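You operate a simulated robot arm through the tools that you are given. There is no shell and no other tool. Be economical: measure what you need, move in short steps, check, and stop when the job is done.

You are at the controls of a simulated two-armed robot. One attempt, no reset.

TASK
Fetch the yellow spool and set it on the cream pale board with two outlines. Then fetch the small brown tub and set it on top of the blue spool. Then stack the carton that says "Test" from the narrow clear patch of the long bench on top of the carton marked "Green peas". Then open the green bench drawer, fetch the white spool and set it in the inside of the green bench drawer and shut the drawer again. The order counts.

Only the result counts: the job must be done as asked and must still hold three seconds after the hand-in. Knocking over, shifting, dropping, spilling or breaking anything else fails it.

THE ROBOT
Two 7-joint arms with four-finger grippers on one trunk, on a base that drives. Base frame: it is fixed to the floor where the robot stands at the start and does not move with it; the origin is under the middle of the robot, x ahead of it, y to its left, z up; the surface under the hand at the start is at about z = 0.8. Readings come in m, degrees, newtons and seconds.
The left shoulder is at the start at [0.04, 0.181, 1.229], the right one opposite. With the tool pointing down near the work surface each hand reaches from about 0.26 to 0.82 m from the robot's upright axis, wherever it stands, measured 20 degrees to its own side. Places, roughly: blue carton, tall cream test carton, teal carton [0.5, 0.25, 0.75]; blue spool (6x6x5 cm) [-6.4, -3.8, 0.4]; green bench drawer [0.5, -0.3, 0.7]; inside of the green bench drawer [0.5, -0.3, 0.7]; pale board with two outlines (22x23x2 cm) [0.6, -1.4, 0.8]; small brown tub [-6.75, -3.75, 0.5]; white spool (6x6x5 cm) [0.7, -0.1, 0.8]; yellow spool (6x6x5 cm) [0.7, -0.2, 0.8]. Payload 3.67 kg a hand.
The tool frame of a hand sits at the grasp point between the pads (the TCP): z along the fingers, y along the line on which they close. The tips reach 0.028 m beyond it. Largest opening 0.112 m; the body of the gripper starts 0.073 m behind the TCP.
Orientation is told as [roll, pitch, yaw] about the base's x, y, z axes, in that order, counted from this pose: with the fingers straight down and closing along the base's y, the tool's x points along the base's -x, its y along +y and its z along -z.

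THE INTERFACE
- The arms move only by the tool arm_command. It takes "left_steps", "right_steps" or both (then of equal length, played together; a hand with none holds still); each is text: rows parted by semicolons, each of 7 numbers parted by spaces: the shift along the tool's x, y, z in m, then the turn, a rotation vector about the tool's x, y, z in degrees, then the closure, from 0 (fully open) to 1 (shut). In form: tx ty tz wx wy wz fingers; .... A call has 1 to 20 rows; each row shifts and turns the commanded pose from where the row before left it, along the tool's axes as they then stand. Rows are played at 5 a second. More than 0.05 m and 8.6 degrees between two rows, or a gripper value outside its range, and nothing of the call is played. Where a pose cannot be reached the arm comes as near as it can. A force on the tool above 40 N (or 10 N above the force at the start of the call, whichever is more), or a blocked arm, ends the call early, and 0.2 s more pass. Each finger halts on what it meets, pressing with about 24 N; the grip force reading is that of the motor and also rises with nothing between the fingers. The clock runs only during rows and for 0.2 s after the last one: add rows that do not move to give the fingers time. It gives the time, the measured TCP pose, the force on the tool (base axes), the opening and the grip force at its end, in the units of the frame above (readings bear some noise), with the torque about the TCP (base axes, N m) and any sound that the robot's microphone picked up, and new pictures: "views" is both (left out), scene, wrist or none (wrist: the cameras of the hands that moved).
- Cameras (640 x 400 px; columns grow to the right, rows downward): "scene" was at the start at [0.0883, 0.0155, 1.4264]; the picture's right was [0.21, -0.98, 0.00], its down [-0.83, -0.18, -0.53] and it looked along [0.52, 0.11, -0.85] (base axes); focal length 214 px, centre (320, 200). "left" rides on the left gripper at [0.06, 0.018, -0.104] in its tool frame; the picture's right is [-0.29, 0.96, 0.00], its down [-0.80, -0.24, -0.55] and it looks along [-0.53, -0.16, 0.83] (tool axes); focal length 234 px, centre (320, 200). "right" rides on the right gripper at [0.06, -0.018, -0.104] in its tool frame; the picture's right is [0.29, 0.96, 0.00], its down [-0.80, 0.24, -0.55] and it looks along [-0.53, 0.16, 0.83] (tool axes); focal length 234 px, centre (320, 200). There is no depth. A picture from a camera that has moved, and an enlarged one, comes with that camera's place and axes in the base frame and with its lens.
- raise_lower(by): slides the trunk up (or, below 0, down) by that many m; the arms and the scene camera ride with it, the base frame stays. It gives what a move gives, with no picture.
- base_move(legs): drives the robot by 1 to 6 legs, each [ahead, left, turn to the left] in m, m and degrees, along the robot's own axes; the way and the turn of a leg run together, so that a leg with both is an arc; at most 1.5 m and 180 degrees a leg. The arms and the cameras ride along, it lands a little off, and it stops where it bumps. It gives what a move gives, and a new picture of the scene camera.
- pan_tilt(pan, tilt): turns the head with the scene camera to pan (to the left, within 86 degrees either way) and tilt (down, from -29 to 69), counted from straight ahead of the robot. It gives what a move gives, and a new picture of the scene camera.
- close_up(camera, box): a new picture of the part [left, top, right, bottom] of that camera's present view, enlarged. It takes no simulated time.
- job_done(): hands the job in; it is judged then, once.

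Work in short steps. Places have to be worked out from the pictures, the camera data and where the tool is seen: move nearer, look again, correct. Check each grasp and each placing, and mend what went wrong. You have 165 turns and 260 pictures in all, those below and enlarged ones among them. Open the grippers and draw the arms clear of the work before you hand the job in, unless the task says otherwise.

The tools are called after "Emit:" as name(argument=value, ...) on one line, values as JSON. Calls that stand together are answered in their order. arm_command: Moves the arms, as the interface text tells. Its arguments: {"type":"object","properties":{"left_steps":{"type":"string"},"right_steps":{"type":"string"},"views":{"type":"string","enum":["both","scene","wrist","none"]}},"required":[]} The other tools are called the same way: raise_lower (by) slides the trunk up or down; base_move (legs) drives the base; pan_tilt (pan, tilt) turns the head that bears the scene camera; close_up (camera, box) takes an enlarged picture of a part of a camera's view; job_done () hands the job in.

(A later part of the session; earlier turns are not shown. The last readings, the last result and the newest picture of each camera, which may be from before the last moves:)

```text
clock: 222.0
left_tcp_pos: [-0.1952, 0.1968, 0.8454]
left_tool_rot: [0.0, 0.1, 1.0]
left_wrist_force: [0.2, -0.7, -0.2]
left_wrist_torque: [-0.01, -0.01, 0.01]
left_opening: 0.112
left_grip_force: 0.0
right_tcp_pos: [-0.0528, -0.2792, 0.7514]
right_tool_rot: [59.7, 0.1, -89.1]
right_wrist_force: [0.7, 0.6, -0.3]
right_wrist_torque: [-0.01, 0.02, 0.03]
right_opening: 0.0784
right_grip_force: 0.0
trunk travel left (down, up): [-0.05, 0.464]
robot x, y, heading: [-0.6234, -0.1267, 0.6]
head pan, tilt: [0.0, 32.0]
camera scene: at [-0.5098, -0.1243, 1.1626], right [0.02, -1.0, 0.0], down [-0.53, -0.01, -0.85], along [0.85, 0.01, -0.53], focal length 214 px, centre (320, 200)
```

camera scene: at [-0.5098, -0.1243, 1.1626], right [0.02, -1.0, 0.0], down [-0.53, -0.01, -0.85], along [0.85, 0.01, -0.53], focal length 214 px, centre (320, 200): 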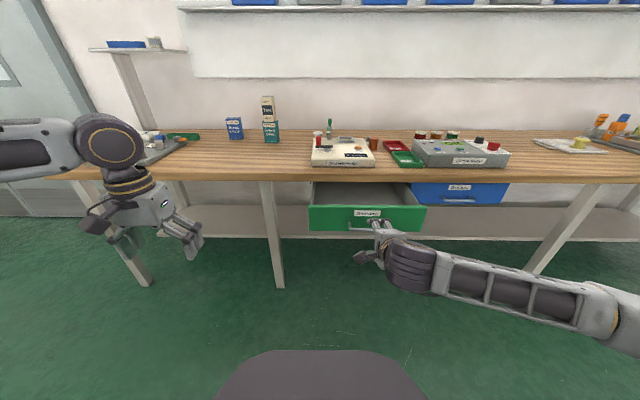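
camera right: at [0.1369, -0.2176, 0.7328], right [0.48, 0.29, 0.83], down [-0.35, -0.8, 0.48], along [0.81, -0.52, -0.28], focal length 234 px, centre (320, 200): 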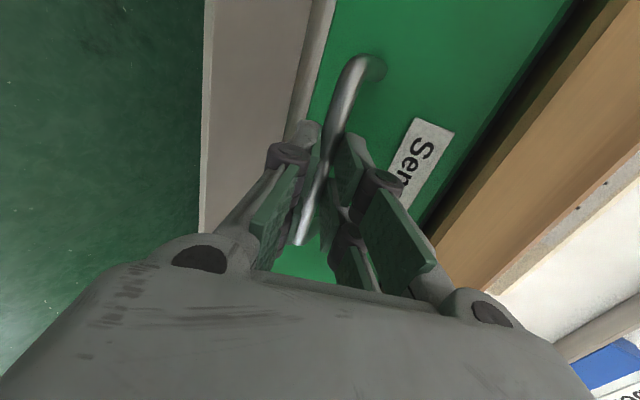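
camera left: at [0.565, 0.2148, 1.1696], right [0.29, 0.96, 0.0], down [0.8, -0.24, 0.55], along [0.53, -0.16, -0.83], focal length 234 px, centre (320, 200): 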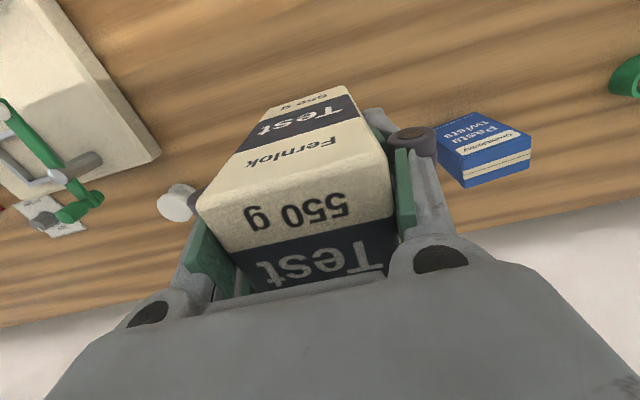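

Raise the trunk and return the right hand to fingers-down.

Emit:
raise_lower(by=0.3)

Emit:
arm_command(right_steps="0 0 0 0 0 -8.2 .3;0 0 0 0 0 -8.2 .3;0 0 0 0 0 -8.2 .3;0 0 0 0 0 -8.2 .3;0 0 0 0 0 -8.2 .3;0 0 0 0 0 -8.2 .3;0 0 0 0 0 -8.2 .3;0 0 0 0 0 -8.2 .3;0 0 0 0 0 -8.2 .3;0 0 0 0 0 -8.2 .3;0 0 0 0 0 -8 .3;0 0 0 0 7.5 0 .3;0 0 0 0 7.5 0 .3;0 0 0 0 7.5 0 .3;0 0 0 0 7.5 0 .3;0 0 0 0 7.5 0 .3;0 0 0 0 7.5 0 .3;0 0 0 0 7.5 0 .24;0 0 0 0 7.5 0 .24;0 0 0 0 0 0 .24", views="none")

```text
clock: 225.0
left_tcp_pos: [-0.1934, 0.1981, 1.1451]
left_tool_rot: [0.0, 0.0, 1.0]
left_wrist_force: [0.1, 0.0, -0.2]
left_wrist_torque: [-0.02, 0.01, 0.01]
left_opening: 0.112
left_grip_force: 0.0
right_tcp_pos: [-0.0535, -0.2786, 1.0506]
right_tool_rot: [59.7, 0.1, -89.2]
right_wrist_force: [0.2, 0.2, 0.4]
right_wrist_torque: [-0.02, 0.04, -0.02]
right_opening: 0.0783
right_grip_force: 0.1
trunk travel left (down, up): [-0.35, 0.164]
robot x, y, heading: [-0.6207, -0.1271, 0.8]
head pan, tilt: [0.0, 32.0]
```

```text
clock: 229.2
left_tcp_pos: [-0.1942, 0.1988, 1.1455]
left_tool_rot: [0.0, 0.1, 1.0]
left_wrist_force: [0.0, 0.6, -0.5]
left_wrist_torque: [-0.03, -0.01, 0.01]
left_opening: 0.1119
left_grip_force: 0.1
right_tcp_pos: [-0.0545, -0.2785, 1.0518]
right_tool_rot: [0.1, 0.4, 0.9]
right_wrist_force: [-0.2, 0.5, 0.2]
right_wrist_torque: [0.04, 0.02, 0.03]
right_opening: 0.0849
right_grip_force: 0.0
trunk travel left (down, up): [-0.35, 0.164]
robot x, y, heading: [-0.6188, -0.1288, 1.1]
head pan, tilt: [0.0, 32.0]
```

Retract and raise the right hand, turn it 45°, then drive to stand left of the open drawer.

Emit:
arm_command(right_steps=".04 -.02 -.02 0 0 0 .24;.04 -.02 -.02 0 0 0 .24;.03 -.02 -.02 0 0 0 .24;.03 -.02 -.02 0 0 0 .24;0 -.02 -.02 0 0 7.5 .24;0 0 0 0 0 7.5 .24;0 0 0 0 0 7.5 .24;0 0 0 0 0 7.5 .24;0 0 0 0 0 7.5 .24;0 0 0 0 0 7.5 .24;0 0 0 0 0 0 .24", views="none")

Emit:
base_move(legs=[[0, 0.38, -1], [0.6, 0, 0]])

Emit:
pan_tilt(pan=-30, tilt=50)

```text
clock: 231.6
left_tcp_pos: [-0.1943, 0.1977, 1.1448]
left_tool_rot: [0.0, 0.0, 1.0]
left_wrist_force: [0.6, 0.1, 0.4]
left_wrist_torque: [0.0, 0.03, 0.01]
left_opening: 0.1121
left_grip_force: 0.1
right_tcp_pos: [-0.1914, -0.3801, 1.1505]
right_tool_rot: [-0.1, 0.3, -44.3]
right_wrist_force: [0.3, 0.6, -0.1]
right_wrist_torque: [0.03, 0.0, 0.0]
right_opening: 0.0851
right_grip_force: 0.1
trunk travel left (down, up): [-0.35, 0.164]
robot x, y, heading: [-0.6246, -0.1308, 1.1]
head pan, tilt: [0.0, 32.0]
```

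```text
clock: 237.0
left_tcp_pos: [0.3782, 0.561, 1.1451]
left_tool_rot: [-0.1, 0.0, -0.5]
left_wrist_force: [-0.4, 0.3, 0.0]
left_wrist_torque: [-0.03, 0.04, 0.0]
left_opening: 0.1121
left_grip_force: 0.0
right_tcp_pos: [0.3662, -0.0174, 1.1515]
right_tool_rot: [-0.1, 0.3, -45.7]
right_wrist_force: [0.0, 0.2, 0.1]
right_wrist_torque: [-0.03, 0.02, 0.0]
right_opening: 0.0851
right_grip_force: 0.1
trunk travel left (down, up): [-0.35, 0.164]
robot x, y, heading: [-0.05, 0.2448, -0.5]
head pan, tilt: [0.0, 32.0]
camera scene: at [0.0543, 0.2464, 1.4628], right [-0.01, -1.0, 0.0], down [-0.53, 0.01, -0.85], along [0.85, -0.01, -0.53], focal length 214 px, centre (320, 200)
```

scene: 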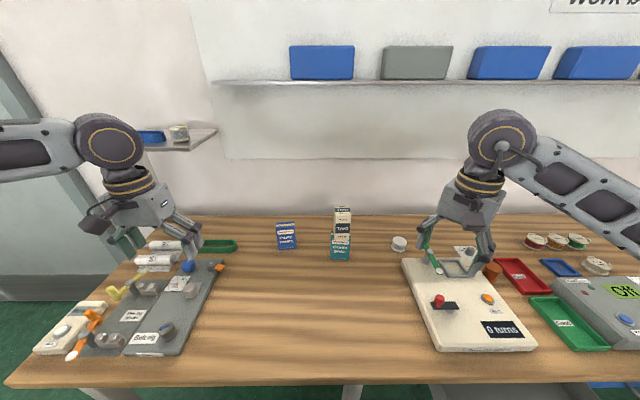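

```text
clock: 237.9
left_tcp_pos: [0.3787, 0.5611, 1.1455]
left_tool_rot: [0.0, 0.0, -0.4]
left_wrist_force: [-0.3, -0.1, 0.1]
left_wrist_torque: [-0.01, 0.0, 0.04]
left_opening: 0.1118
left_grip_force: 0.1
right_tcp_pos: [0.3663, -0.0172, 1.1513]
right_tool_rot: [-0.1, 0.3, -45.8]
right_wrist_force: [-1.0, -0.1, -0.4]
right_wrist_torque: [0.01, 0.0, 0.0]
right_opening: 0.085
right_grip_force: 0.0
trunk travel left (down, up): [-0.35, 0.164]
robot x, y, heading: [-0.0575, 0.2458, -0.5]
head pan, tilt: [-30.0, 50.0]
camera scene: at [0.0309, 0.2081, 1.4365], right [-0.51, -0.86, 0.0], down [-0.66, 0.39, -0.64], along [0.55, -0.33, -0.77], focal length 214 px, centre (320, 200)
```

scene: 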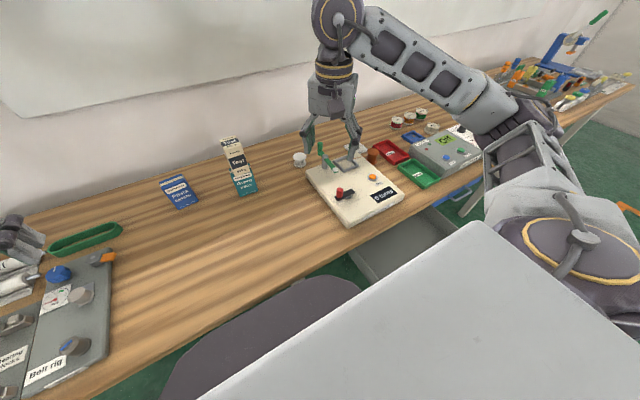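

Nudge the base 5.5 cm ahead and 5 cm right for reach, then bring the hand over the white spool.

Emit:
base_move(legs=[[0.055, -0.05, 0]])

```text
clock: 239.0
left_tcp_pos: [0.4325, 0.5131, 1.1458]
left_tool_rot: [-0.1, 0.0, -0.4]
left_wrist_force: [-0.2, -0.1, 0.4]
left_wrist_torque: [-0.03, 0.0, 0.0]
left_opening: 0.112
left_grip_force: 0.1
right_tcp_pos: [0.4213, -0.0648, 1.152]
right_tool_rot: [-0.1, 0.3, -45.7]
right_wrist_force: [0.3, -0.4, -0.1]
right_wrist_torque: [-0.04, 0.0, -0.02]
right_opening: 0.0855
right_grip_force: 0.1
trunk travel left (down, up): [-0.35, 0.164]
robot x, y, heading: [0.0006, 0.1973, -0.5]
head pan, tilt: [-30.0, 50.0]
camera scene: at [0.0857, 0.1605, 1.4365], right [-0.51, -0.86, 0.0], down [-0.66, 0.39, -0.64], along [0.55, -0.33, -0.77], focal length 214 px, centre (320, 200)
```

scene: 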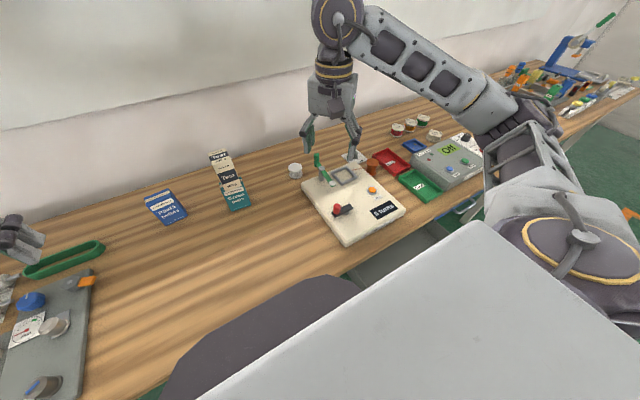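

Emit:
arm_command(right_steps="-.0325 .0268 .0157 0 0 0 .24;-.0325 .0268 .0157 0 0 0 .24;-.0325 .0268 .0157 0 0 0 .24;-.0325 .0268 .0157 0 0 0 .24;-.0325 .0268 .0157 0 0 0 .24;-.0325 .0268 .0157 0 0 0 .24;-.0325 .0268 .0157 0 0 0 .24;0 0 0 0 0 0 .24")

```text
clock: 240.8
left_tcp_pos: [0.4326, 0.512, 1.1458]
left_tool_rot: [0.1, -0.1, -0.4]
left_wrist_force: [-0.2, 0.2, 0.9]
left_wrist_torque: [0.05, 0.01, 0.03]
left_opening: 0.112
left_grip_force: 0.2
right_tcp_pos: [0.7148, -0.0972, 1.0416]
right_tool_rot: [-0.1, 0.2, -45.7]
right_wrist_force: [0.4, 0.7, -0.3]
right_wrist_torque: [0.02, -0.01, 0.05]
right_opening: 0.0851
right_grip_force: 0.0
trunk travel left (down, up): [-0.35, 0.164]
robot x, y, heading: [-0.0014, 0.1993, -0.5]
head pan, tilt: [-30.0, 50.0]
camera scene: at [0.0853, 0.159, 1.4365], right [-0.51, -0.86, 0.0], down [-0.66, 0.39, -0.64], along [0.55, -0.33, -0.77], focal length 214 px, centre (320, 200)
camera right: at [0.6611, -0.0668, 1.1443], right [0.48, 0.88, 0.0], down [0.73, -0.4, 0.55], along [0.48, -0.27, -0.83], focal length 234 px, centre (320, 200)
```

scene: 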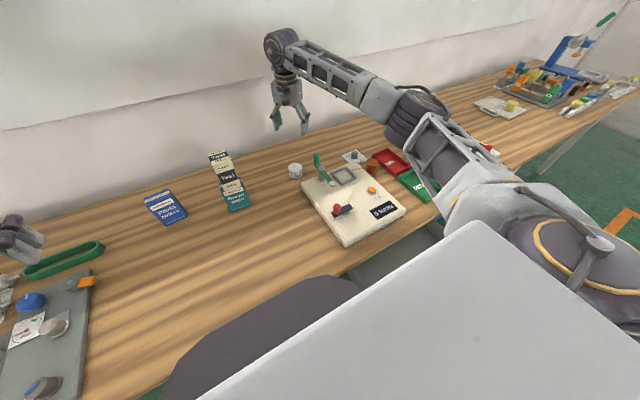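
right: 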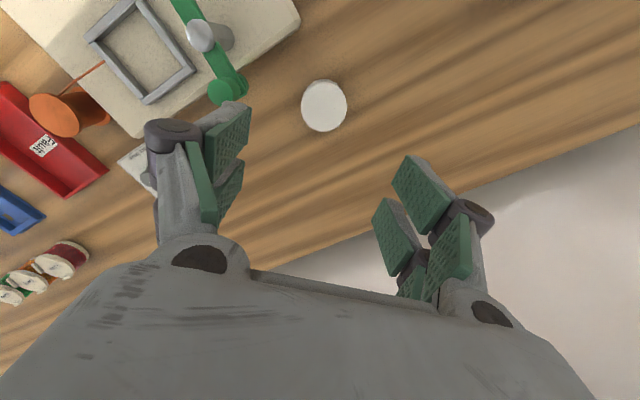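

Knob is at ≈[0.653,-0.146]; a yaw of −20° keeps both the gripper body and camera clear of it. Rotate, then descend partway.

Emit:
arm_command(right_steps="0 0 0 0 0 -8.5 .24;0 0 0 0 0 -8.5 .24;0 0 0 0 0 -8.5 .24;0 .003 .03 0 0 0 .24;0 0 .04 0 0 0 .24;0 0 .04 0 0 0 .24;0 0 0 0 0 0 .24")

Emit:
close_up(camera="scene", box=[240, 90, 380, 210])

```text
clock: 242.4
left_tcp_pos: [0.4325, 0.5124, 1.1455]
left_tool_rot: [-0.1, 0.0, -0.4]
left_wrist_force: [0.0, 0.8, -0.3]
left_wrist_torque: [-0.02, 0.01, 0.0]
left_opening: 0.1121
left_grip_force: 0.0
right_tcp_pos: [0.7104, -0.0936, 0.9312]
right_tool_rot: [0.0, 0.3, -20.1]
right_wrist_force: [-0.4, -0.9, -0.2]
right_wrist_torque: [-0.01, 0.0, 0.01]
right_opening: 0.0851
right_grip_force: 0.0
trunk travel left (down, up): [-0.35, 0.164]
robot x, y, heading: [-0.0004, 0.1987, -0.5]
head pan, tilt: [-30.0, 50.0]
camera scene: at [0.086, 0.1599, 1.4365], right [-0.51, -0.86, 0.0], down [-0.66, 0.39, -0.64], along [0.55, -0.33, -0.77], focal length 214 px, centre (320, 200)
camera right: at [0.6494, -0.0893, 1.0354], right [0.06, 1.0, 0.0], down [0.83, -0.05, 0.55], along [0.55, -0.03, -0.83], focal length 234 px, centre (320, 200)
```

scene: 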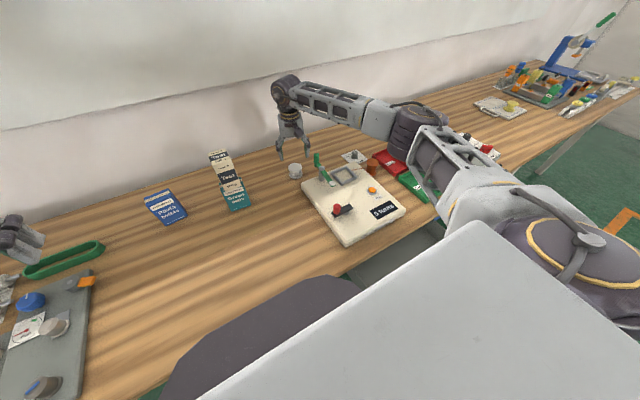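
right: 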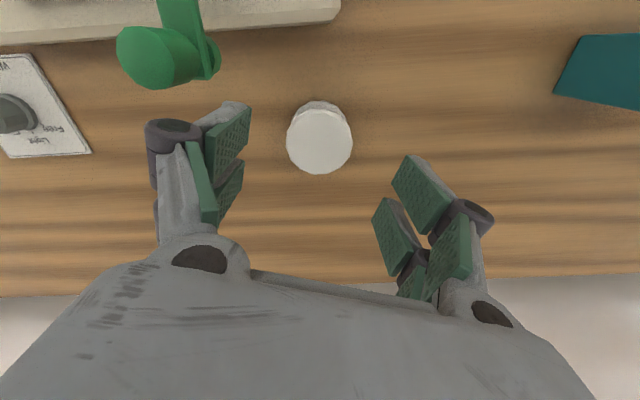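

```text
3.33 times, centred on (310, 150) of scene
camera zoom: at [0.086, 0.1599, 1.4365], right [-0.51, -0.86, 0.0], down [-0.66, 0.39, -0.64], along [0.55, -0.33, -0.77], focal length 715 px, centre (353, 367)
```

zoom: 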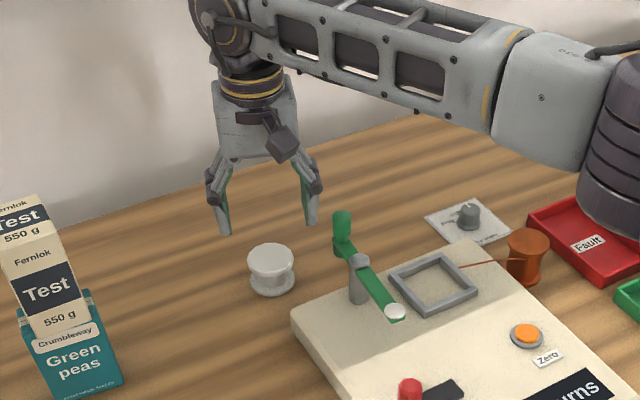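

Centred (spool at [0.715,-0.093]), knob 5 cm beside the camera. Descend and grip.

Emit:
arm_command(right_steps="-.004 .001 .03 0 0 0 .24;0 0 .03 0 0 0 .24;0 0 .031 0 0 0 .24;0 0 0 0 0 0 .24;0 0 0 0 0 0 .4;0 0 0 0 0 0 .6;0 0 0 0 0 0 .8;0 0 0 0 0 0 .8", views="wrist")

```text
clock: 244.2
left_tcp_pos: [0.4329, 0.5126, 1.1459]
left_tool_rot: [0.0, 0.1, -0.5]
left_wrist_force: [0.1, -0.3, 0.0]
left_wrist_torque: [0.0, 0.0, -0.03]
left_opening: 0.1119
left_grip_force: 0.1
right_tcp_pos: [0.7179, -0.0943, 0.8418]
right_tool_rot: [0.1, 0.3, -20.1]
right_wrist_force: [0.5, -0.5, 1.3]
right_wrist_torque: [0.04, -0.06, 0.02]
right_opening: 0.0543
right_grip_force: 23.6
trunk travel left (down, up): [-0.35, 0.164]
robot x, y, heading: [0.0009, 0.1966, -0.2]
head pan, tilt: [-30.0, 50.0]
camera right: at [0.6563, -0.0892, 0.9448], right [0.06, 1.0, 0.0], down [0.83, -0.05, 0.55], along [0.55, -0.03, -0.83], focal length 234 px, centre (320, 200)
```

right: 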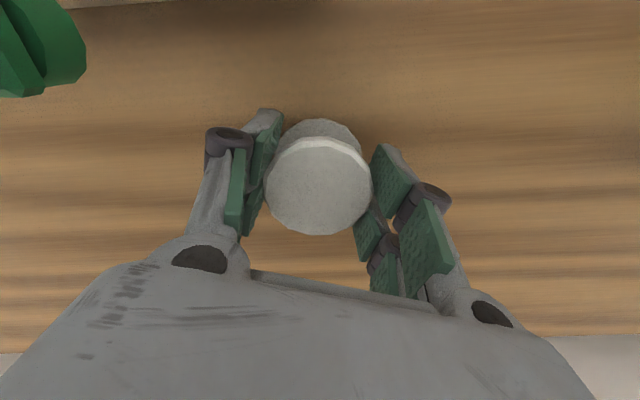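

Gripped. Lift and retract toward the robot.

Emit:
arm_command(right_steps="0 0 -.03 0 0 0 .8;0 0 -.045 0 0 0 .8;0 0 -.045 0 0 0 .8;0 0 -.045 0 0 0 .8;0 0 -.045 0 0 0 .8;0 0 -.045 0 0 0 .8;.0376 -.0137 0 0 0 0 .8;.0376 -.0137 0 0 0 0 .8;.0376 -.0137 0 0 0 0 .8;.0376 -.0137 0 0 0 0 .8;.0376 -.0137 0 0 0 0 .8;.0376 -.0137 0 0 0 0 .8;.0376 -.0137 0 0 0 0 .8;0 0 0 0 0 0 .8", views="scene")

```text
clock: 247.2
left_tcp_pos: [0.4331, 0.5122, 1.1448]
left_tool_rot: [0.0, 0.0, -0.3]
left_wrist_force: [0.0, 1.2, -0.1]
left_wrist_torque: [0.0, 0.0, -0.02]
left_opening: 0.1123
left_grip_force: 0.1
right_tcp_pos: [0.4409, -0.0957, 1.0986]
right_tool_rot: [-0.1, 0.4, -20.2]
right_wrist_force: [1.0, -0.4, 0.0]
right_wrist_torque: [-0.04, -0.01, -0.02]
right_opening: 0.0539
right_grip_force: 23.8
trunk travel left (down, up): [-0.35, 0.164]
robot x, y, heading: [0.0043, 0.198, -0.6]
head pan, tilt: [-30.0, 50.0]
camera scene: at [0.0874, 0.1601, 1.4363], right [-0.51, -0.86, 0.0], down [-0.66, 0.39, -0.64], along [0.55, -0.33, -0.77], focal length 214 px, centre (320, 200)
```

scene: 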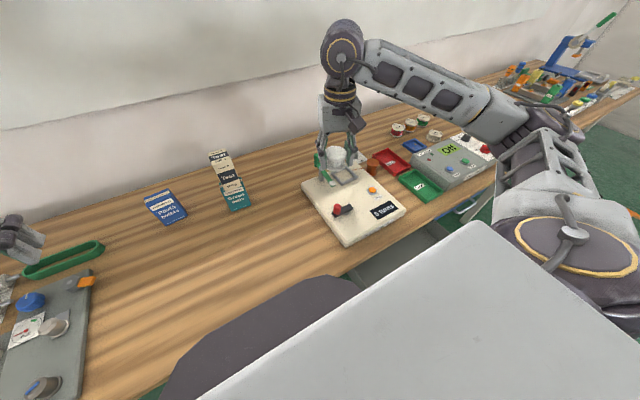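

Drive back 0.385 and right 0.32 to stand before the open drawer.

Emit:
base_move(legs=[[-0.385, 0, 0], [0, -0.32, 0.5]])

Emit:
pan_tilt(pan=-10, tilt=55)

Emit:
close_up(camera="scene", box=[220, 100, 460, 260])

```text
clock: 251.4
left_tcp_pos: [0.041, 0.206, 1.1448]
left_tool_rot: [-0.1, 0.0, 0.5]
left_wrist_force: [0.2, 0.0, 0.7]
left_wrist_torque: [-0.01, -0.03, 0.0]
left_opening: 0.112
left_grip_force: 0.1
right_tcp_pos: [0.0578, -0.4018, 1.0979]
right_tool_rot: [0.0, 0.2, -19.2]
right_wrist_force: [-0.3, -0.6, 0.0]
right_wrist_torque: [0.02, 0.0, -0.02]
right_opening: 0.0545
right_grip_force: 23.7
trunk travel left (down, up): [-0.35, 0.164]
robot x, y, heading: [-0.3879, -0.1165, 0.4]
head pan, tilt: [-30.0, 50.0]
camera scene: at [-0.3007, -0.1522, 1.4364], right [-0.49, -0.87, 0.0], down [-0.67, 0.38, -0.64], along [0.56, -0.32, -0.77], focal length 214 px, centre (320, 200)
```

scene: 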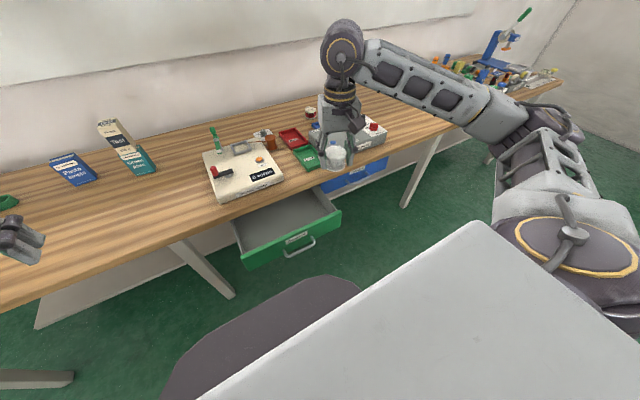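

```text
clock: 252.3
left_tcp_pos: [0.0417, 0.2043, 1.1462]
left_tool_rot: [0.0, 0.0, 0.5]
left_wrist_force: [-0.6, -0.5, 0.3]
left_wrist_torque: [-0.02, -0.01, 0.01]
left_opening: 0.112
left_grip_force: 0.1
right_tcp_pos: [0.0585, -0.4024, 1.097]
right_tool_rot: [0.1, 0.3, -19.2]
right_wrist_force: [0.2, 0.6, -0.2]
right_wrist_torque: [-0.02, -0.02, 0.04]
right_opening: 0.0545
right_grip_force: 24.7
trunk travel left (down, up): [-0.35, 0.164]
robot x, y, heading: [-0.3846, -0.1171, 0.3]
head pan, tilt: [-10.0, 55.0]
camera scene: at [-0.2965, -0.1267, 1.4299], right [-0.17, -0.99, 0.0], down [-0.81, 0.14, -0.57], along [0.57, -0.1, -0.82], focal length 214 px, centre (320, 200)
```

scene: 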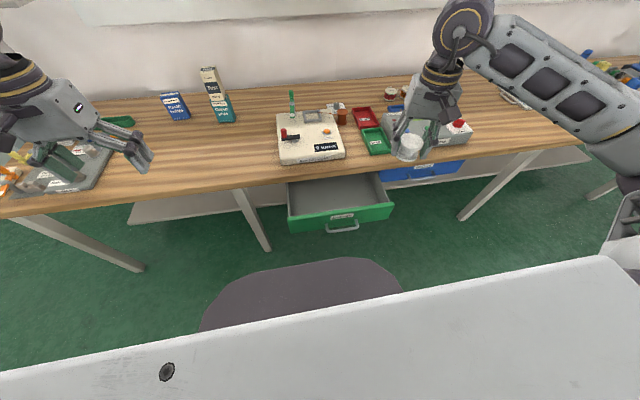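

```text
2.50 times, centred on (340, 180) of scene
camera zoom: at [-0.2965, -0.1267, 1.4299], right [-0.17, -0.99, 0.0], down [-0.81, 0.14, -0.57], along [0.57, -0.1, -0.82], focal length 536 px, centre (270, 250)
```

zoom: 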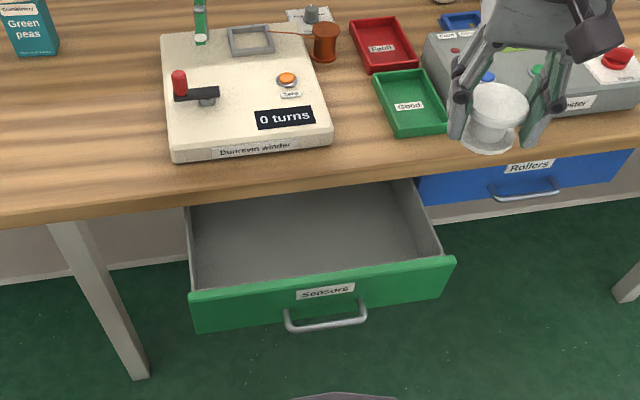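

Drawer opening spans x≈0.11–0.264. Bring the spool over [0.185,-0.27] with yaw 0 and lower to z 0.87.

Emit:
arm_command(right_steps="0 0 0 0 0 -6.4 .8;0 0 0 0 0 -6.4 .8;0 0 0 0 0 -6.4 .8;-.0316 .033 0 0 0 0 .8;-.0316 .033 0 0 0 0 .8;-.0316 .033 0 0 0 0 .8;-.0316 .033 0 0 0 0 .8;0 0 .045 0 0 0 .8;0 0 .045 0 0 0 .8;0 0 .045 0 0 0 .8;0 0 .045 0 0 0 .8;0 0 .045 0 0 0 .8;0 0 0 0 0 0 .8")

Emit:
close_up(camera="scene", box=[250, 110, 430, 240])

```text
clock: 255.1
left_tcp_pos: [0.0401, 0.2071, 1.1459]
left_tool_rot: [0.1, -0.1, 0.6]
left_wrist_force: [-0.6, -0.9, -0.3]
left_wrist_torque: [0.02, 0.01, 0.0]
left_opening: 0.1121
left_grip_force: 0.0
right_tcp_pos: [0.1832, -0.2725, 0.8744]
right_tool_rot: [0.1, 0.2, 0.0]
right_wrist_force: [-0.5, -0.7, -1.1]
right_wrist_torque: [0.05, -0.01, 0.01]
right_opening: 0.0543
right_grip_force: 24.2
trunk travel left (down, up): [-0.35, 0.164]
robot x, y, heading: [-0.3893, -0.1146, 0.6]
head pan, tilt: [-10.0, 55.0]
camera scene: at [-0.2969, -0.1263, 1.43], right [-0.17, -0.99, 0.0], down [-0.81, 0.14, -0.57], along [0.57, -0.1, -0.82], focal length 214 px, centre (320, 200)
camera right: at [0.1243, -0.2895, 0.9785], right [-0.29, 0.96, 0.0], down [0.8, 0.24, 0.55], along [0.53, 0.16, -0.83], focal length 234 px, centre (320, 200)
```

scene: 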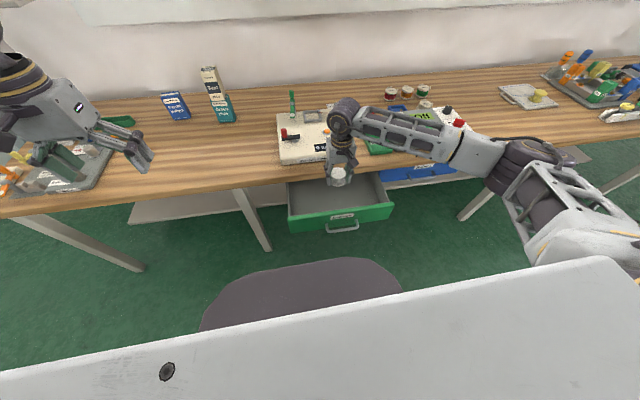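
right: 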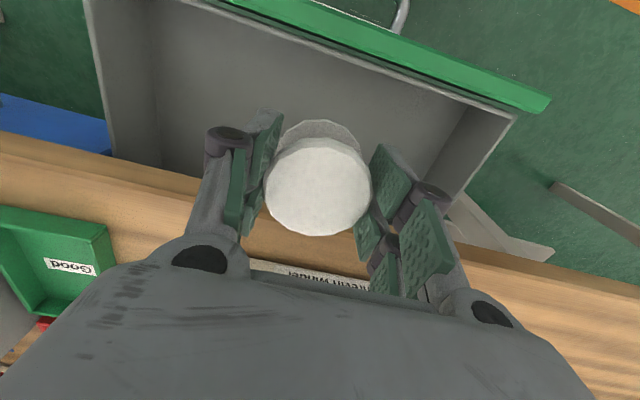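

```text
3.08 times, centred on (340, 175) of scene
camera zoom: at [-0.2969, -0.1263, 1.43], right [-0.17, -0.99, 0.0], down [-0.81, 0.14, -0.57], along [0.57, -0.1, -0.82], focal length 660 px, centre (258, 277)
```

zoom: 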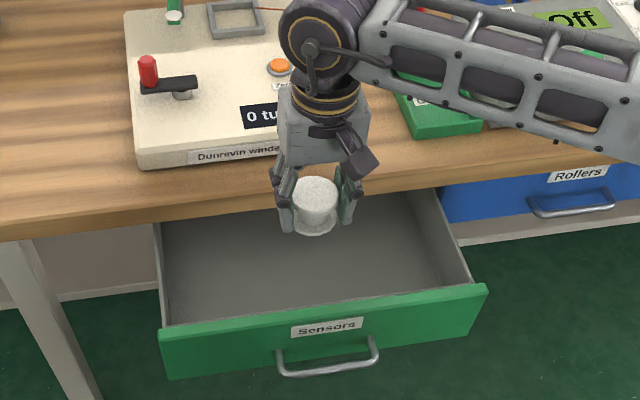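

Good. Lower into the drawer, first to 0.74.

Emit:
arm_command(right_steps="0 0 .035 0 0 0 .8;0 0 .035 0 0 0 .8;0 0 .035 0 0 0 .8;0 0 .03 0 0 0 .8;0 0 0 0 0 0 .8")

Emit:
close_up(camera="scene", box=[250, 110, 430, 240])

```text
clock: 256.3
left_tcp_pos: [0.0402, 0.2062, 1.1456]
left_tool_rot: [0.0, 0.0, 0.4]
left_wrist_force: [1.5, -1.1, 0.5]
left_wrist_torque: [-0.02, 0.03, -0.01]
left_opening: 0.1121
left_grip_force: 0.0
right_tcp_pos: [0.1793, -0.2684, 0.7368]
right_tool_rot: [0.0, 0.2, 0.0]
right_wrist_force: [0.3, 0.6, -0.1]
right_wrist_torque: [0.0, 0.03, 0.0]
right_opening: 0.054
right_grip_force: 23.8
trunk travel left (down, up): [-0.35, 0.164]
robot x, y, heading: [-0.39, -0.1138, 0.3]
head pan, tilt: [-10.0, 55.0]
camera scene: at [-0.2969, -0.1265, 1.43], right [-0.17, -0.99, 0.0], down [-0.81, 0.14, -0.57], along [0.57, -0.1, -0.82], focal length 214 px, centre (320, 200)
camera right: at [0.1208, -0.2871, 0.8406], right [-0.29, 0.96, 0.0], down [0.8, 0.24, 0.55], along [0.53, 0.16, -0.83], focal length 234 px, centre (320, 200)
```

scene: 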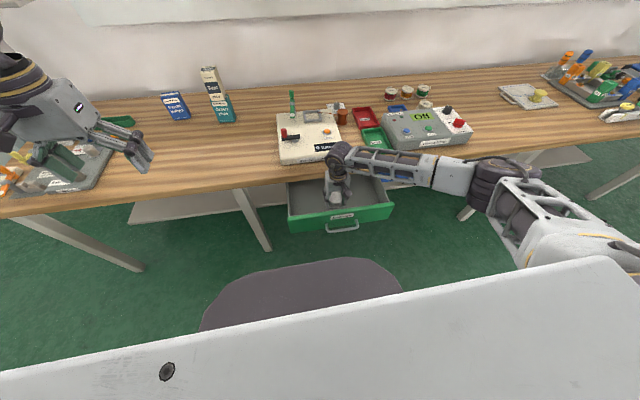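
right: 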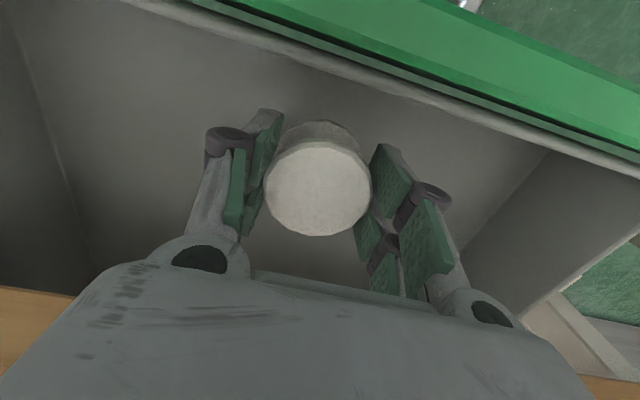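

```text
3.08 times, centred on (340, 175) of scene
camera zoom: at [-0.2969, -0.1265, 1.43], right [-0.17, -0.99, 0.0], down [-0.81, 0.14, -0.57], along [0.57, -0.1, -0.82], focal length 660 px, centre (258, 277)
```

zoom: 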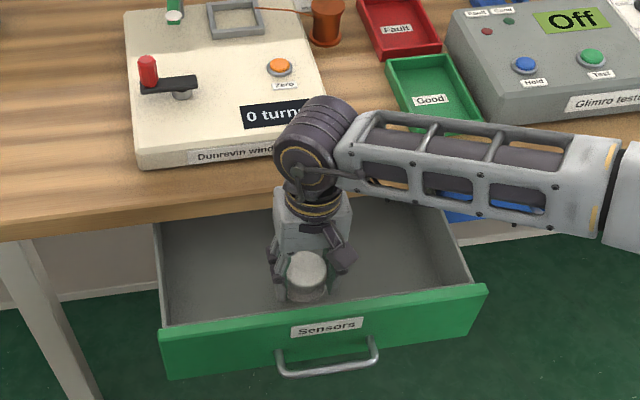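

Emit:
arm_command(right_steps="0 0 .005 0 0 0 .8;0 0 .004 0 0 0 .8;0 0 .003 0 0 0 .8;0 0 .002 0 0 0 .8;0 0 .002 0 0 0 .8;0 0 0 0 0 0 .8", views="none")

```text
clock: 257.7
left_tcp_pos: [0.041, 0.2058, 1.1442]
left_tool_rot: [-0.1, 0.1, 0.5]
left_wrist_force: [0.4, 0.3, 0.1]
left_wrist_torque: [-0.01, 0.01, 0.0]
left_opening: 0.1121
left_grip_force: 0.2
right_tcp_pos: [0.1829, -0.2706, 0.7216]
right_tool_rot: [0.1, 0.3, 0.0]
right_wrist_force: [-0.3, -0.3, -0.6]
right_wrist_torque: [0.0, 0.0, 0.0]
right_opening: 0.0541
right_grip_force: 24.2
trunk travel left (down, up): [-0.35, 0.164]
robot x, y, heading: [-0.3884, -0.1155, 0.6]
head pan, tilt: [-10.0, 55.0]
```

Emit:
arm_command(right_steps="0 0 .002 0 0 0 .8;0 0 .002 0 0 0 .8;0 0 .002 0 0 0 .8;0 0 .002 0 0 0 .8;0 0 0 0 0 0 .8", views="none")

```text
clock: 258.9
left_tcp_pos: [0.0404, 0.2065, 1.1465]
left_tool_rot: [0.0, 0.0, 0.6]
left_wrist_force: [-0.3, -0.7, 0.0]
left_wrist_torque: [-0.01, 0.0, -0.03]
left_opening: 0.1119
left_grip_force: 0.0
right_tcp_pos: [0.1819, -0.2685, 0.7138]
right_tool_rot: [0.1, 0.3, 0.0]
right_wrist_force: [0.9, -0.9, -0.1]
right_wrist_torque: [-0.01, 0.02, 0.0]
right_opening: 0.054
right_grip_force: 24.1
trunk travel left (down, up): [-0.35, 0.164]
robot x, y, heading: [-0.3874, -0.1175, 0.2]
head pan, tilt: [-10.0, 55.0]
```

Emit:
arm_command(right_steps="0 0 .002 0 0 0 .8;0 0 .002 0 0 0 .8;0 0 .002 0 0 0 .8;0 0 0 0 0 0 .8", views="wrist")

```text
clock: 259.9
left_tcp_pos: [0.0398, 0.2059, 1.1462]
left_tool_rot: [0.0, 0.0, 0.6]
left_wrist_force: [0.0, 0.4, 0.5]
left_wrist_torque: [0.03, -0.04, 0.02]
left_opening: 0.1119
left_grip_force: 0.0
right_tcp_pos: [0.1831, -0.2681, 0.7083]
right_tool_rot: [0.1, 0.3, 0.0]
right_wrist_force: [0.0, -0.3, -0.4]
right_wrist_torque: [0.01, 0.01, -0.01]
right_opening: 0.0542
right_grip_force: 24.3
trunk travel left (down, up): [-0.35, 0.164]
robot x, y, heading: [-0.3864, -0.1158, 0.3]
head pan, tilt: [-10.0, 55.0]
camera right: at [0.1237, -0.2865, 0.8119], right [-0.29, 0.96, 0.0], down [0.8, 0.24, 0.55], along [0.53, 0.16, -0.83], focal length 234 px, centre (320, 200)
```

right: 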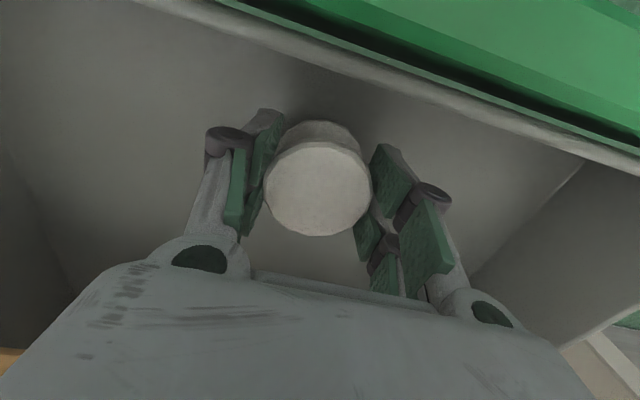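

Emit:
arm_command(right_steps="0 0 .002 0 0 0 .8;0 0 .002 0 0 0 .8;0 0 .002 0 0 0 .8;0 0 .001 0 0 0 .8;0 0 0 0 0 0 .8", views="none")

```text
clock: 261.1
left_tcp_pos: [0.0413, 0.206, 1.1453]
left_tool_rot: [0.1, 0.1, 0.5]
left_wrist_force: [0.0, -0.2, -0.3]
left_wrist_torque: [0.01, 0.01, 0.04]
left_opening: 0.1121
left_grip_force: 0.0
right_tcp_pos: [0.1824, -0.2698, 0.6998]
right_tool_rot: [0.1, 0.3, 0.0]
right_wrist_force: [0.3, 0.0, 0.2]
right_wrist_torque: [0.0, -0.02, 0.02]
right_opening: 0.0542
right_grip_force: 24.1
trunk travel left (down, up): [-0.35, 0.164]
robot x, y, heading: [-0.3875, -0.1165, 0.3]
head pan, tilt: [-10.0, 55.0]
```

Emit:
arm_command(right_steps="0 0 .002 0 0 0 .8;0 0 .002 0 0 0 .8;0 0 .002 0 0 0 .8;0 0 0 0 0 0 .8", views="wrist")

Emit:
close_up(camera="scene", box=[280, 130, 410, 240])

```text
clock: 262.1
left_tcp_pos: [0.0398, 0.206, 1.1458]
left_tool_rot: [-0.1, -0.1, 0.6]
left_wrist_force: [0.5, -0.6, 0.5]
left_wrist_torque: [-0.01, 0.01, 0.04]
left_opening: 0.1118
left_grip_force: 0.1
right_tcp_pos: [0.1828, -0.2695, 0.6966]
right_tool_rot: [0.2, 0.1, -0.1]
right_wrist_force: [0.9, -1.0, 18.8]
right_wrist_torque: [0.0, -0.16, 0.08]
right_opening: 0.0545
right_grip_force: 24.0
trunk travel left (down, up): [-0.35, 0.164]
robot x, y, heading: [-0.3914, -0.1175, 0.6]
head pan, tilt: [-10.0, 55.0]
camera right: at [0.1236, -0.2871, 0.8006], right [-0.29, 0.96, 0.0], down [0.8, 0.24, 0.55], along [0.53, 0.16, -0.83], focal length 234 px, centre (320, 200)
```

right: 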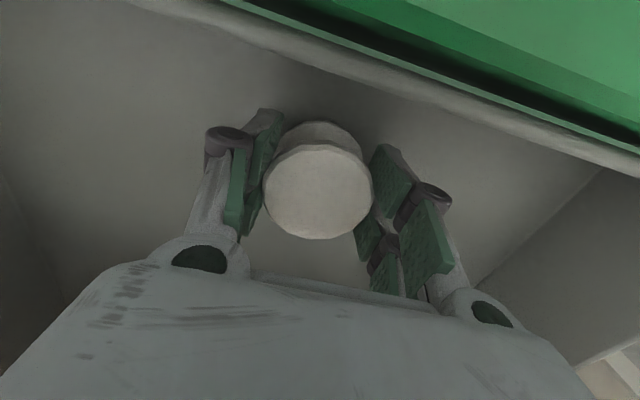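

```text
3.64 times, centred on (345, 185) of scene
camera zoom: at [-0.2982, -0.1259, 1.4301], right [-0.17, -0.99, 0.0], down [-0.81, 0.14, -0.57], along [0.57, -0.1, -0.82], focal length 780 px, centre (229, 254)
```

zoom: 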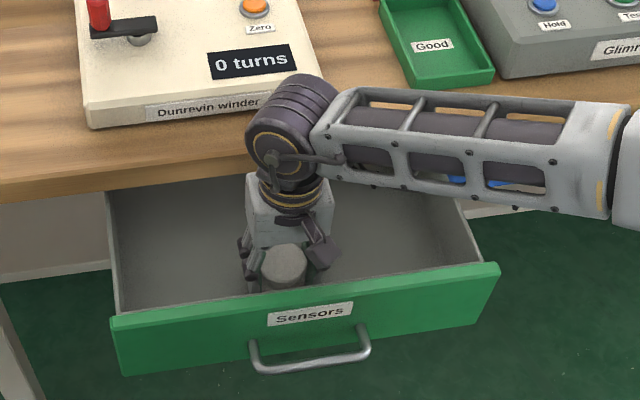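

Floor contact (18.8 N). Ease off, open, and lift straight out.

Emit:
arm_command(right_steps="0 0 -.001 0 0 0 .8;0 0 0 0 0 0 .5;0 0 0 0 0 0 .3;0 0 0 0 0 0 .2;0 0 0 0 0 0 .2;0 0 -.02 0 0 0 .2;0 0 -.04 0 0 0 .2;0 0 -.045 0 0 0 .2;0 0 -.045 0 0 0 .2;0 0 -.045 0 0 0 .2;0 0 -.045 0 0 0 .2;0 0 -.04 0 0 0 .2;0 0 0 0 0 0 .2")

Emit:
close_up(camera="scene", box=[270, 120, 430, 250])

```text
clock: 264.9
left_tcp_pos: [0.0403, 0.2051, 1.1449]
left_tool_rot: [0.0, 0.1, 0.5]
left_wrist_force: [0.0, 0.5, -0.4]
left_wrist_torque: [0.03, 0.01, 0.01]
left_opening: 0.112
left_grip_force: 0.0
right_tcp_pos: [0.1842, -0.2711, 0.978]
right_tool_rot: [0.1, 0.2, 0.0]
right_wrist_force: [-0.5, -0.4, 0.6]
right_wrist_torque: [0.03, -0.04, 0.02]
right_opening: 0.0899
right_grip_force: 0.0
trunk travel left (down, up): [-0.35, 0.164]
robot x, y, heading: [-0.3881, -0.1169, 0.2]
head pan, tilt: [-10.0, 55.0]
camera scene: at [-0.2963, -0.1267, 1.4299], right [-0.17, -0.99, 0.0], down [-0.81, 0.14, -0.57], along [0.57, -0.1, -0.82], focal length 214 px, centre (320, 200)
camera right: at [0.1246, -0.2884, 1.0817], right [-0.29, 0.96, 0.0], down [0.8, 0.24, 0.55], along [0.53, 0.16, -0.83], focal length 234 px, centre (320, 200)
```

scene: 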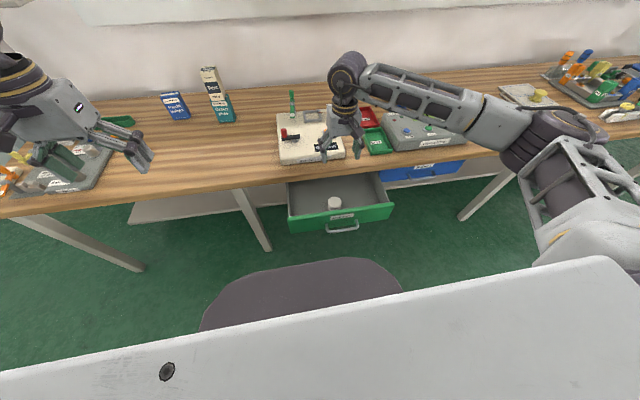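
right: 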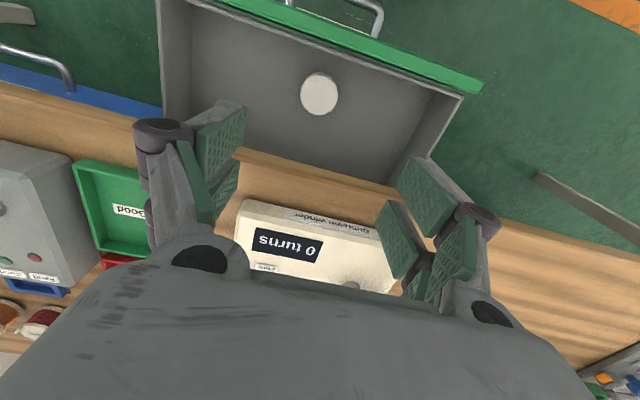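

```text
3.08 times, centred on (350, 185) of scene
camera zoom: at [-0.2963, -0.1267, 1.4299], right [-0.17, -0.99, 0.0], down [-0.81, 0.14, -0.57], along [0.57, -0.1, -0.82], focal length 660 px, centre (228, 246)
```

zoom: 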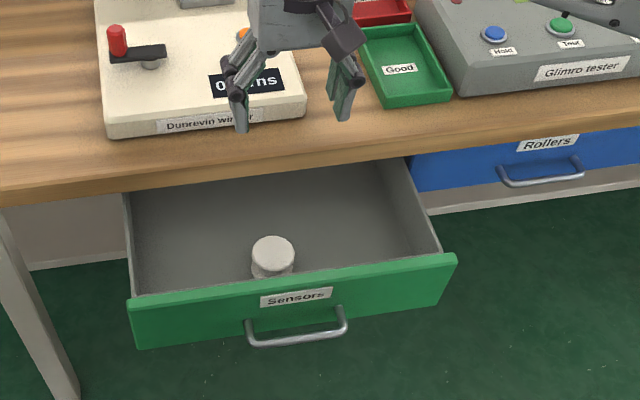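

White spool is standing in the drawer. To shut it I reproduce the handle grip: back off, pitch/roll the right hand, lower the trunk.

Emit:
base_move(legs=[[-0.24, 0, 0]])

Emit:
arm_command(right_steps="0 0 -.036 0 -7.5 0 .2;0 0 -.036 0 -7.5 0 .2;0 0 0 0 -7.5 0 .2;0 0 0 0 -7.5 0 .2;0 0 0 0 -7.5 0 .2;0 0 0 0 -7.5 0 .2;0 0 0 0 -7.5 0 .3;0 0 0 0 -7.5 0 .3;0 0 0 0 0 8.2 .4;0 0 0 0 0 8.2 .5;0 0 0 0 0 8.2 .6;0 0 0 0 0 8.2 .6;0 0 0 0 0 8.2 .6;0 0 0 0 0 8.2 .6;0 0 0 0 0 8.2 .6;0 0 0 0 0 8.2 .6;0 0 0 0 0 8.2 .6;0 0 0 0 0 8.2 .6;0 0 0 0 0 8 .6;0 0 0 0 0 0 .6", views="none")

Emit:
raise_lower(by=-0.3)

Emit:
pan_tilt(pan=0, tilt=32)

Emit:
close_up(camera="right", box=[0, 0, 640, 400])

```text
clock: 266.7
left_tcp_pos: [-0.201, 0.2045, 1.1448]
left_tool_rot: [-0.1, 0.0, 0.4]
left_wrist_force: [0.3, 0.3, -0.2]
left_wrist_torque: [-0.04, -0.01, 0.01]
left_opening: 0.1119
left_grip_force: 0.0
right_tcp_pos: [-0.0588, -0.273, 0.9772]
right_tool_rot: [0.1, 0.2, -0.2]
right_wrist_force: [-0.1, 0.2, 0.5]
right_wrist_torque: [-0.02, -0.01, 0.0]
right_opening: 0.0897
right_grip_force: 0.0
trunk travel left (down, up): [-0.35, 0.164]
robot x, y, heading: [-0.6299, -0.1135, 0.2]
head pan, tilt: [-10.0, 55.0]
camera scene: at [-0.5387, -0.1281, 1.4299], right [-0.17, -0.99, 0.0], down [-0.81, 0.14, -0.57], along [0.56, -0.1, -0.82], focal length 214 px, centre (320, 200)
```

scene: 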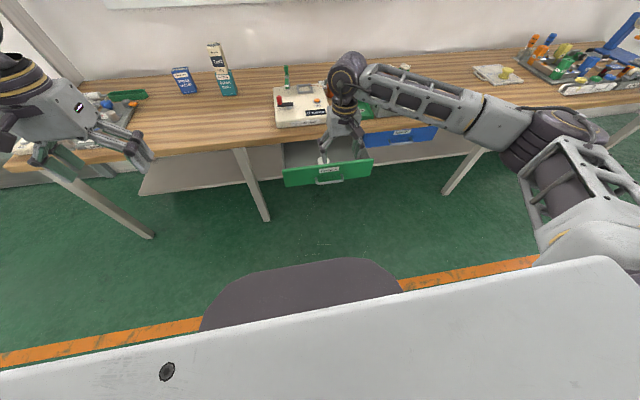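

```text
clock: 270.9
left_tcp_pos: [-0.2012, 0.2049, 1.1451]
left_tool_rot: [-0.1, 0.0, 0.4]
left_wrist_force: [-0.4, -0.7, 1.5]
left_wrist_torque: [0.01, 0.01, 0.0]
left_opening: 0.1123
left_grip_force: 0.1
right_tcp_pos: [-0.0645, -0.2745, 1.0508]
right_tool_rot: [59.8, 0.2, -90.2]
right_wrist_force: [-0.4, 0.8, -0.3]
right_wrist_torque: [0.02, -0.02, 0.01]
right_opening: 0.0449
right_grip_force: 0.0
trunk travel left (down, up): [-0.35, 0.164]
robot x, y, heading: [-0.6333, -0.1188, 0.2]
head pan, tilt: [-10.0, 55.0]
```

```text
clock: 273.9
left_tcp_pos: [-0.201, 0.2049, 0.8461]
left_tool_rot: [0.0, 0.1, 0.3]
left_wrist_force: [-0.5, 0.3, 0.1]
left_wrist_torque: [0.01, 0.02, 0.01]
left_opening: 0.112
left_grip_force: 0.1
right_tcp_pos: [-0.0634, -0.2731, 0.7489]
right_tool_rot: [59.7, 0.0, -90.1]
right_wrist_force: [-0.1, -0.2, -1.1]
right_wrist_torque: [-0.02, 0.01, 0.03]
right_opening: 0.045
right_grip_force: 0.1
trunk travel left (down, up): [-0.05, 0.464]
robot x, y, heading: [-0.632, -0.1165, -0.2]
head pan, tilt: [-10.0, 55.0]
```

```text
clock: 274.8
left_tcp_pos: [-0.2021, 0.2037, 0.8463]
left_tool_rot: [-0.1, 0.0, 0.4]
left_wrist_force: [-0.4, 0.0, 0.6]
left_wrist_torque: [0.01, 0.0, 0.02]
left_opening: 0.112
left_grip_force: 0.1
right_tcp_pos: [-0.0641, -0.2752, 0.7494]
right_tool_rot: [59.7, 0.2, -90.2]
right_wrist_force: [-0.2, 0.3, -0.3]
right_wrist_torque: [0.01, 0.04, 0.02]
right_opening: 0.0445
right_grip_force: 0.0
trunk travel left (down, up): [-0.05, 0.464]
robot x, y, heading: [-0.6301, -0.121, 0.3]
head pan, tilt: [0.0, 32.0]
camera scene: at [-0.5207, -0.1156, 1.1625], right [0.0, -1.0, 0.0], down [-0.53, 0.0, -0.85], along [0.85, 0.0, -0.53], focal length 214 px, centre (320, 200)
```

scene: 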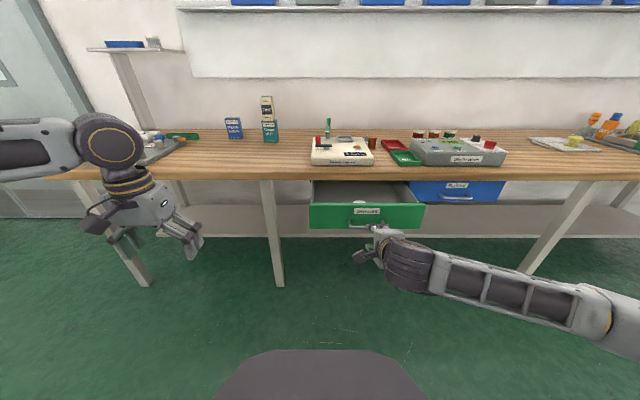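

```text
1.00 times, centred on (320, 200) of right (not enlarged: the box is as wide or as high as the picture)
camera zoom: at [-0.162, -0.2133, 0.7858], right [0.48, 0.28, 0.83], down [-0.36, -0.8, 0.48], along [0.8, -0.53, -0.28], focal length 234 px, centre (320, 200)
```

zoom: 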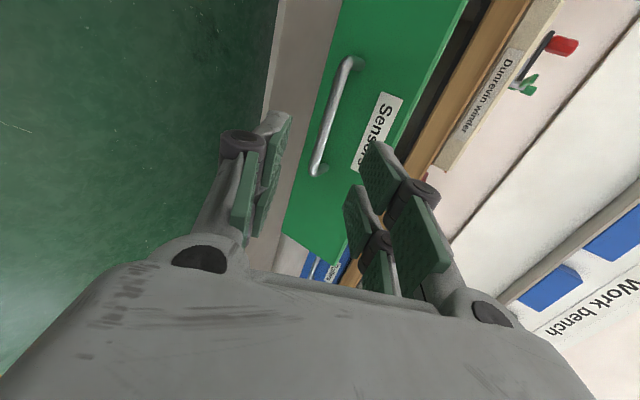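

Approach the handle: 8.5 cm first, then check.

Emit:
arm_command(right_steps="0 .004 .03 0 0 0 .64;0 .004 .03 0 0 0 .64;0 0 .025 0 0 0 .64;0 0 0 0 0 0 .64", views="wrist")

```text
clock: 275.8
left_tcp_pos: [-0.2015, 0.2034, 0.8453]
left_tool_rot: [0.0, 0.0, 0.3]
left_wrist_force: [1.2, 0.1, 0.2]
left_wrist_torque: [0.01, 0.01, -0.01]
left_opening: 0.1122
left_grip_force: 0.1
right_tcp_pos: [0.0148, -0.2729, 0.7157]
right_tool_rot: [59.8, 0.2, -90.1]
right_wrist_force: [-0.8, 0.5, -0.2]
right_wrist_torque: [-0.02, 0.0, 0.02]
right_opening: 0.0405
right_grip_force: 0.0
trunk travel left (down, up): [-0.05, 0.464]
robot x, y, heading: [-0.6322, -0.1145, 0.1]
head pan, tilt: [0.0, 32.0]
camera right: at [-0.083, -0.2122, 0.7525], right [0.48, 0.29, 0.83], down [-0.36, -0.8, 0.48], along [0.8, -0.53, -0.28], focal length 234 px, centre (320, 200)
```

right: 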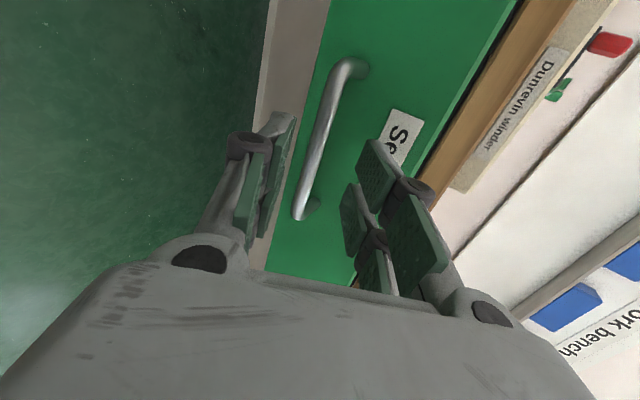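

Emit:
arm_command(right_steps="0 -.001 .015 0 0 0 .64;0 -.001 .014 0 0 0 .64;0 0 0 0 0 0 .64;0 0 0 0 0 0 .8;0 0 0 0 0 0 1;0 0 0 0 0 0 1;0 0 0 0 0 0 1", views="wrist")

```text
clock: 277.4
left_tcp_pos: [-0.2007, 0.2028, 0.8457]
left_tool_rot: [-0.1, 0.0, 0.4]
left_wrist_force: [-0.1, 0.3, -0.5]
left_wrist_torque: [0.0, -0.03, 0.02]
left_opening: 0.1121
left_grip_force: 0.1
right_tcp_pos: [0.0385, -0.2746, 0.6989]
right_tool_rot: [59.9, 0.0, -90.1]
right_wrist_force: [1.2, -2.1, 9.2]
right_wrist_torque: [-1.01, -0.18, 0.8]
right_opening: 0.0111
right_grip_force: 44.9
trunk travel left (down, up): [-0.05, 0.464]
robot x, y, heading: [-0.6293, -0.1169, -0.1]
head pan, tilt: [0.0, 32.0]
camera right: at [-0.0608, -0.2141, 0.7347], right [0.48, 0.29, 0.83], down [-0.36, -0.8, 0.48], along [0.8, -0.53, -0.28], focal length 234 px, centre (320, 200)
```

right: 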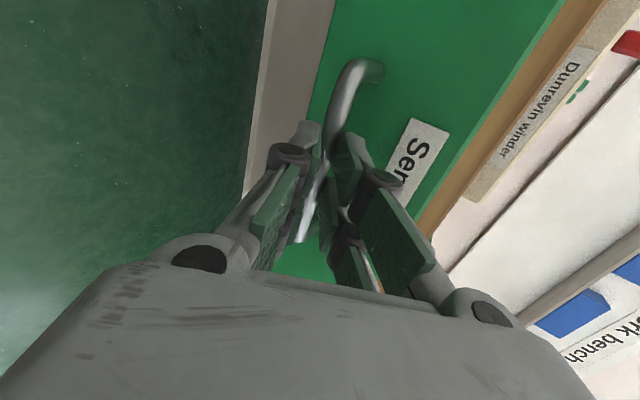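

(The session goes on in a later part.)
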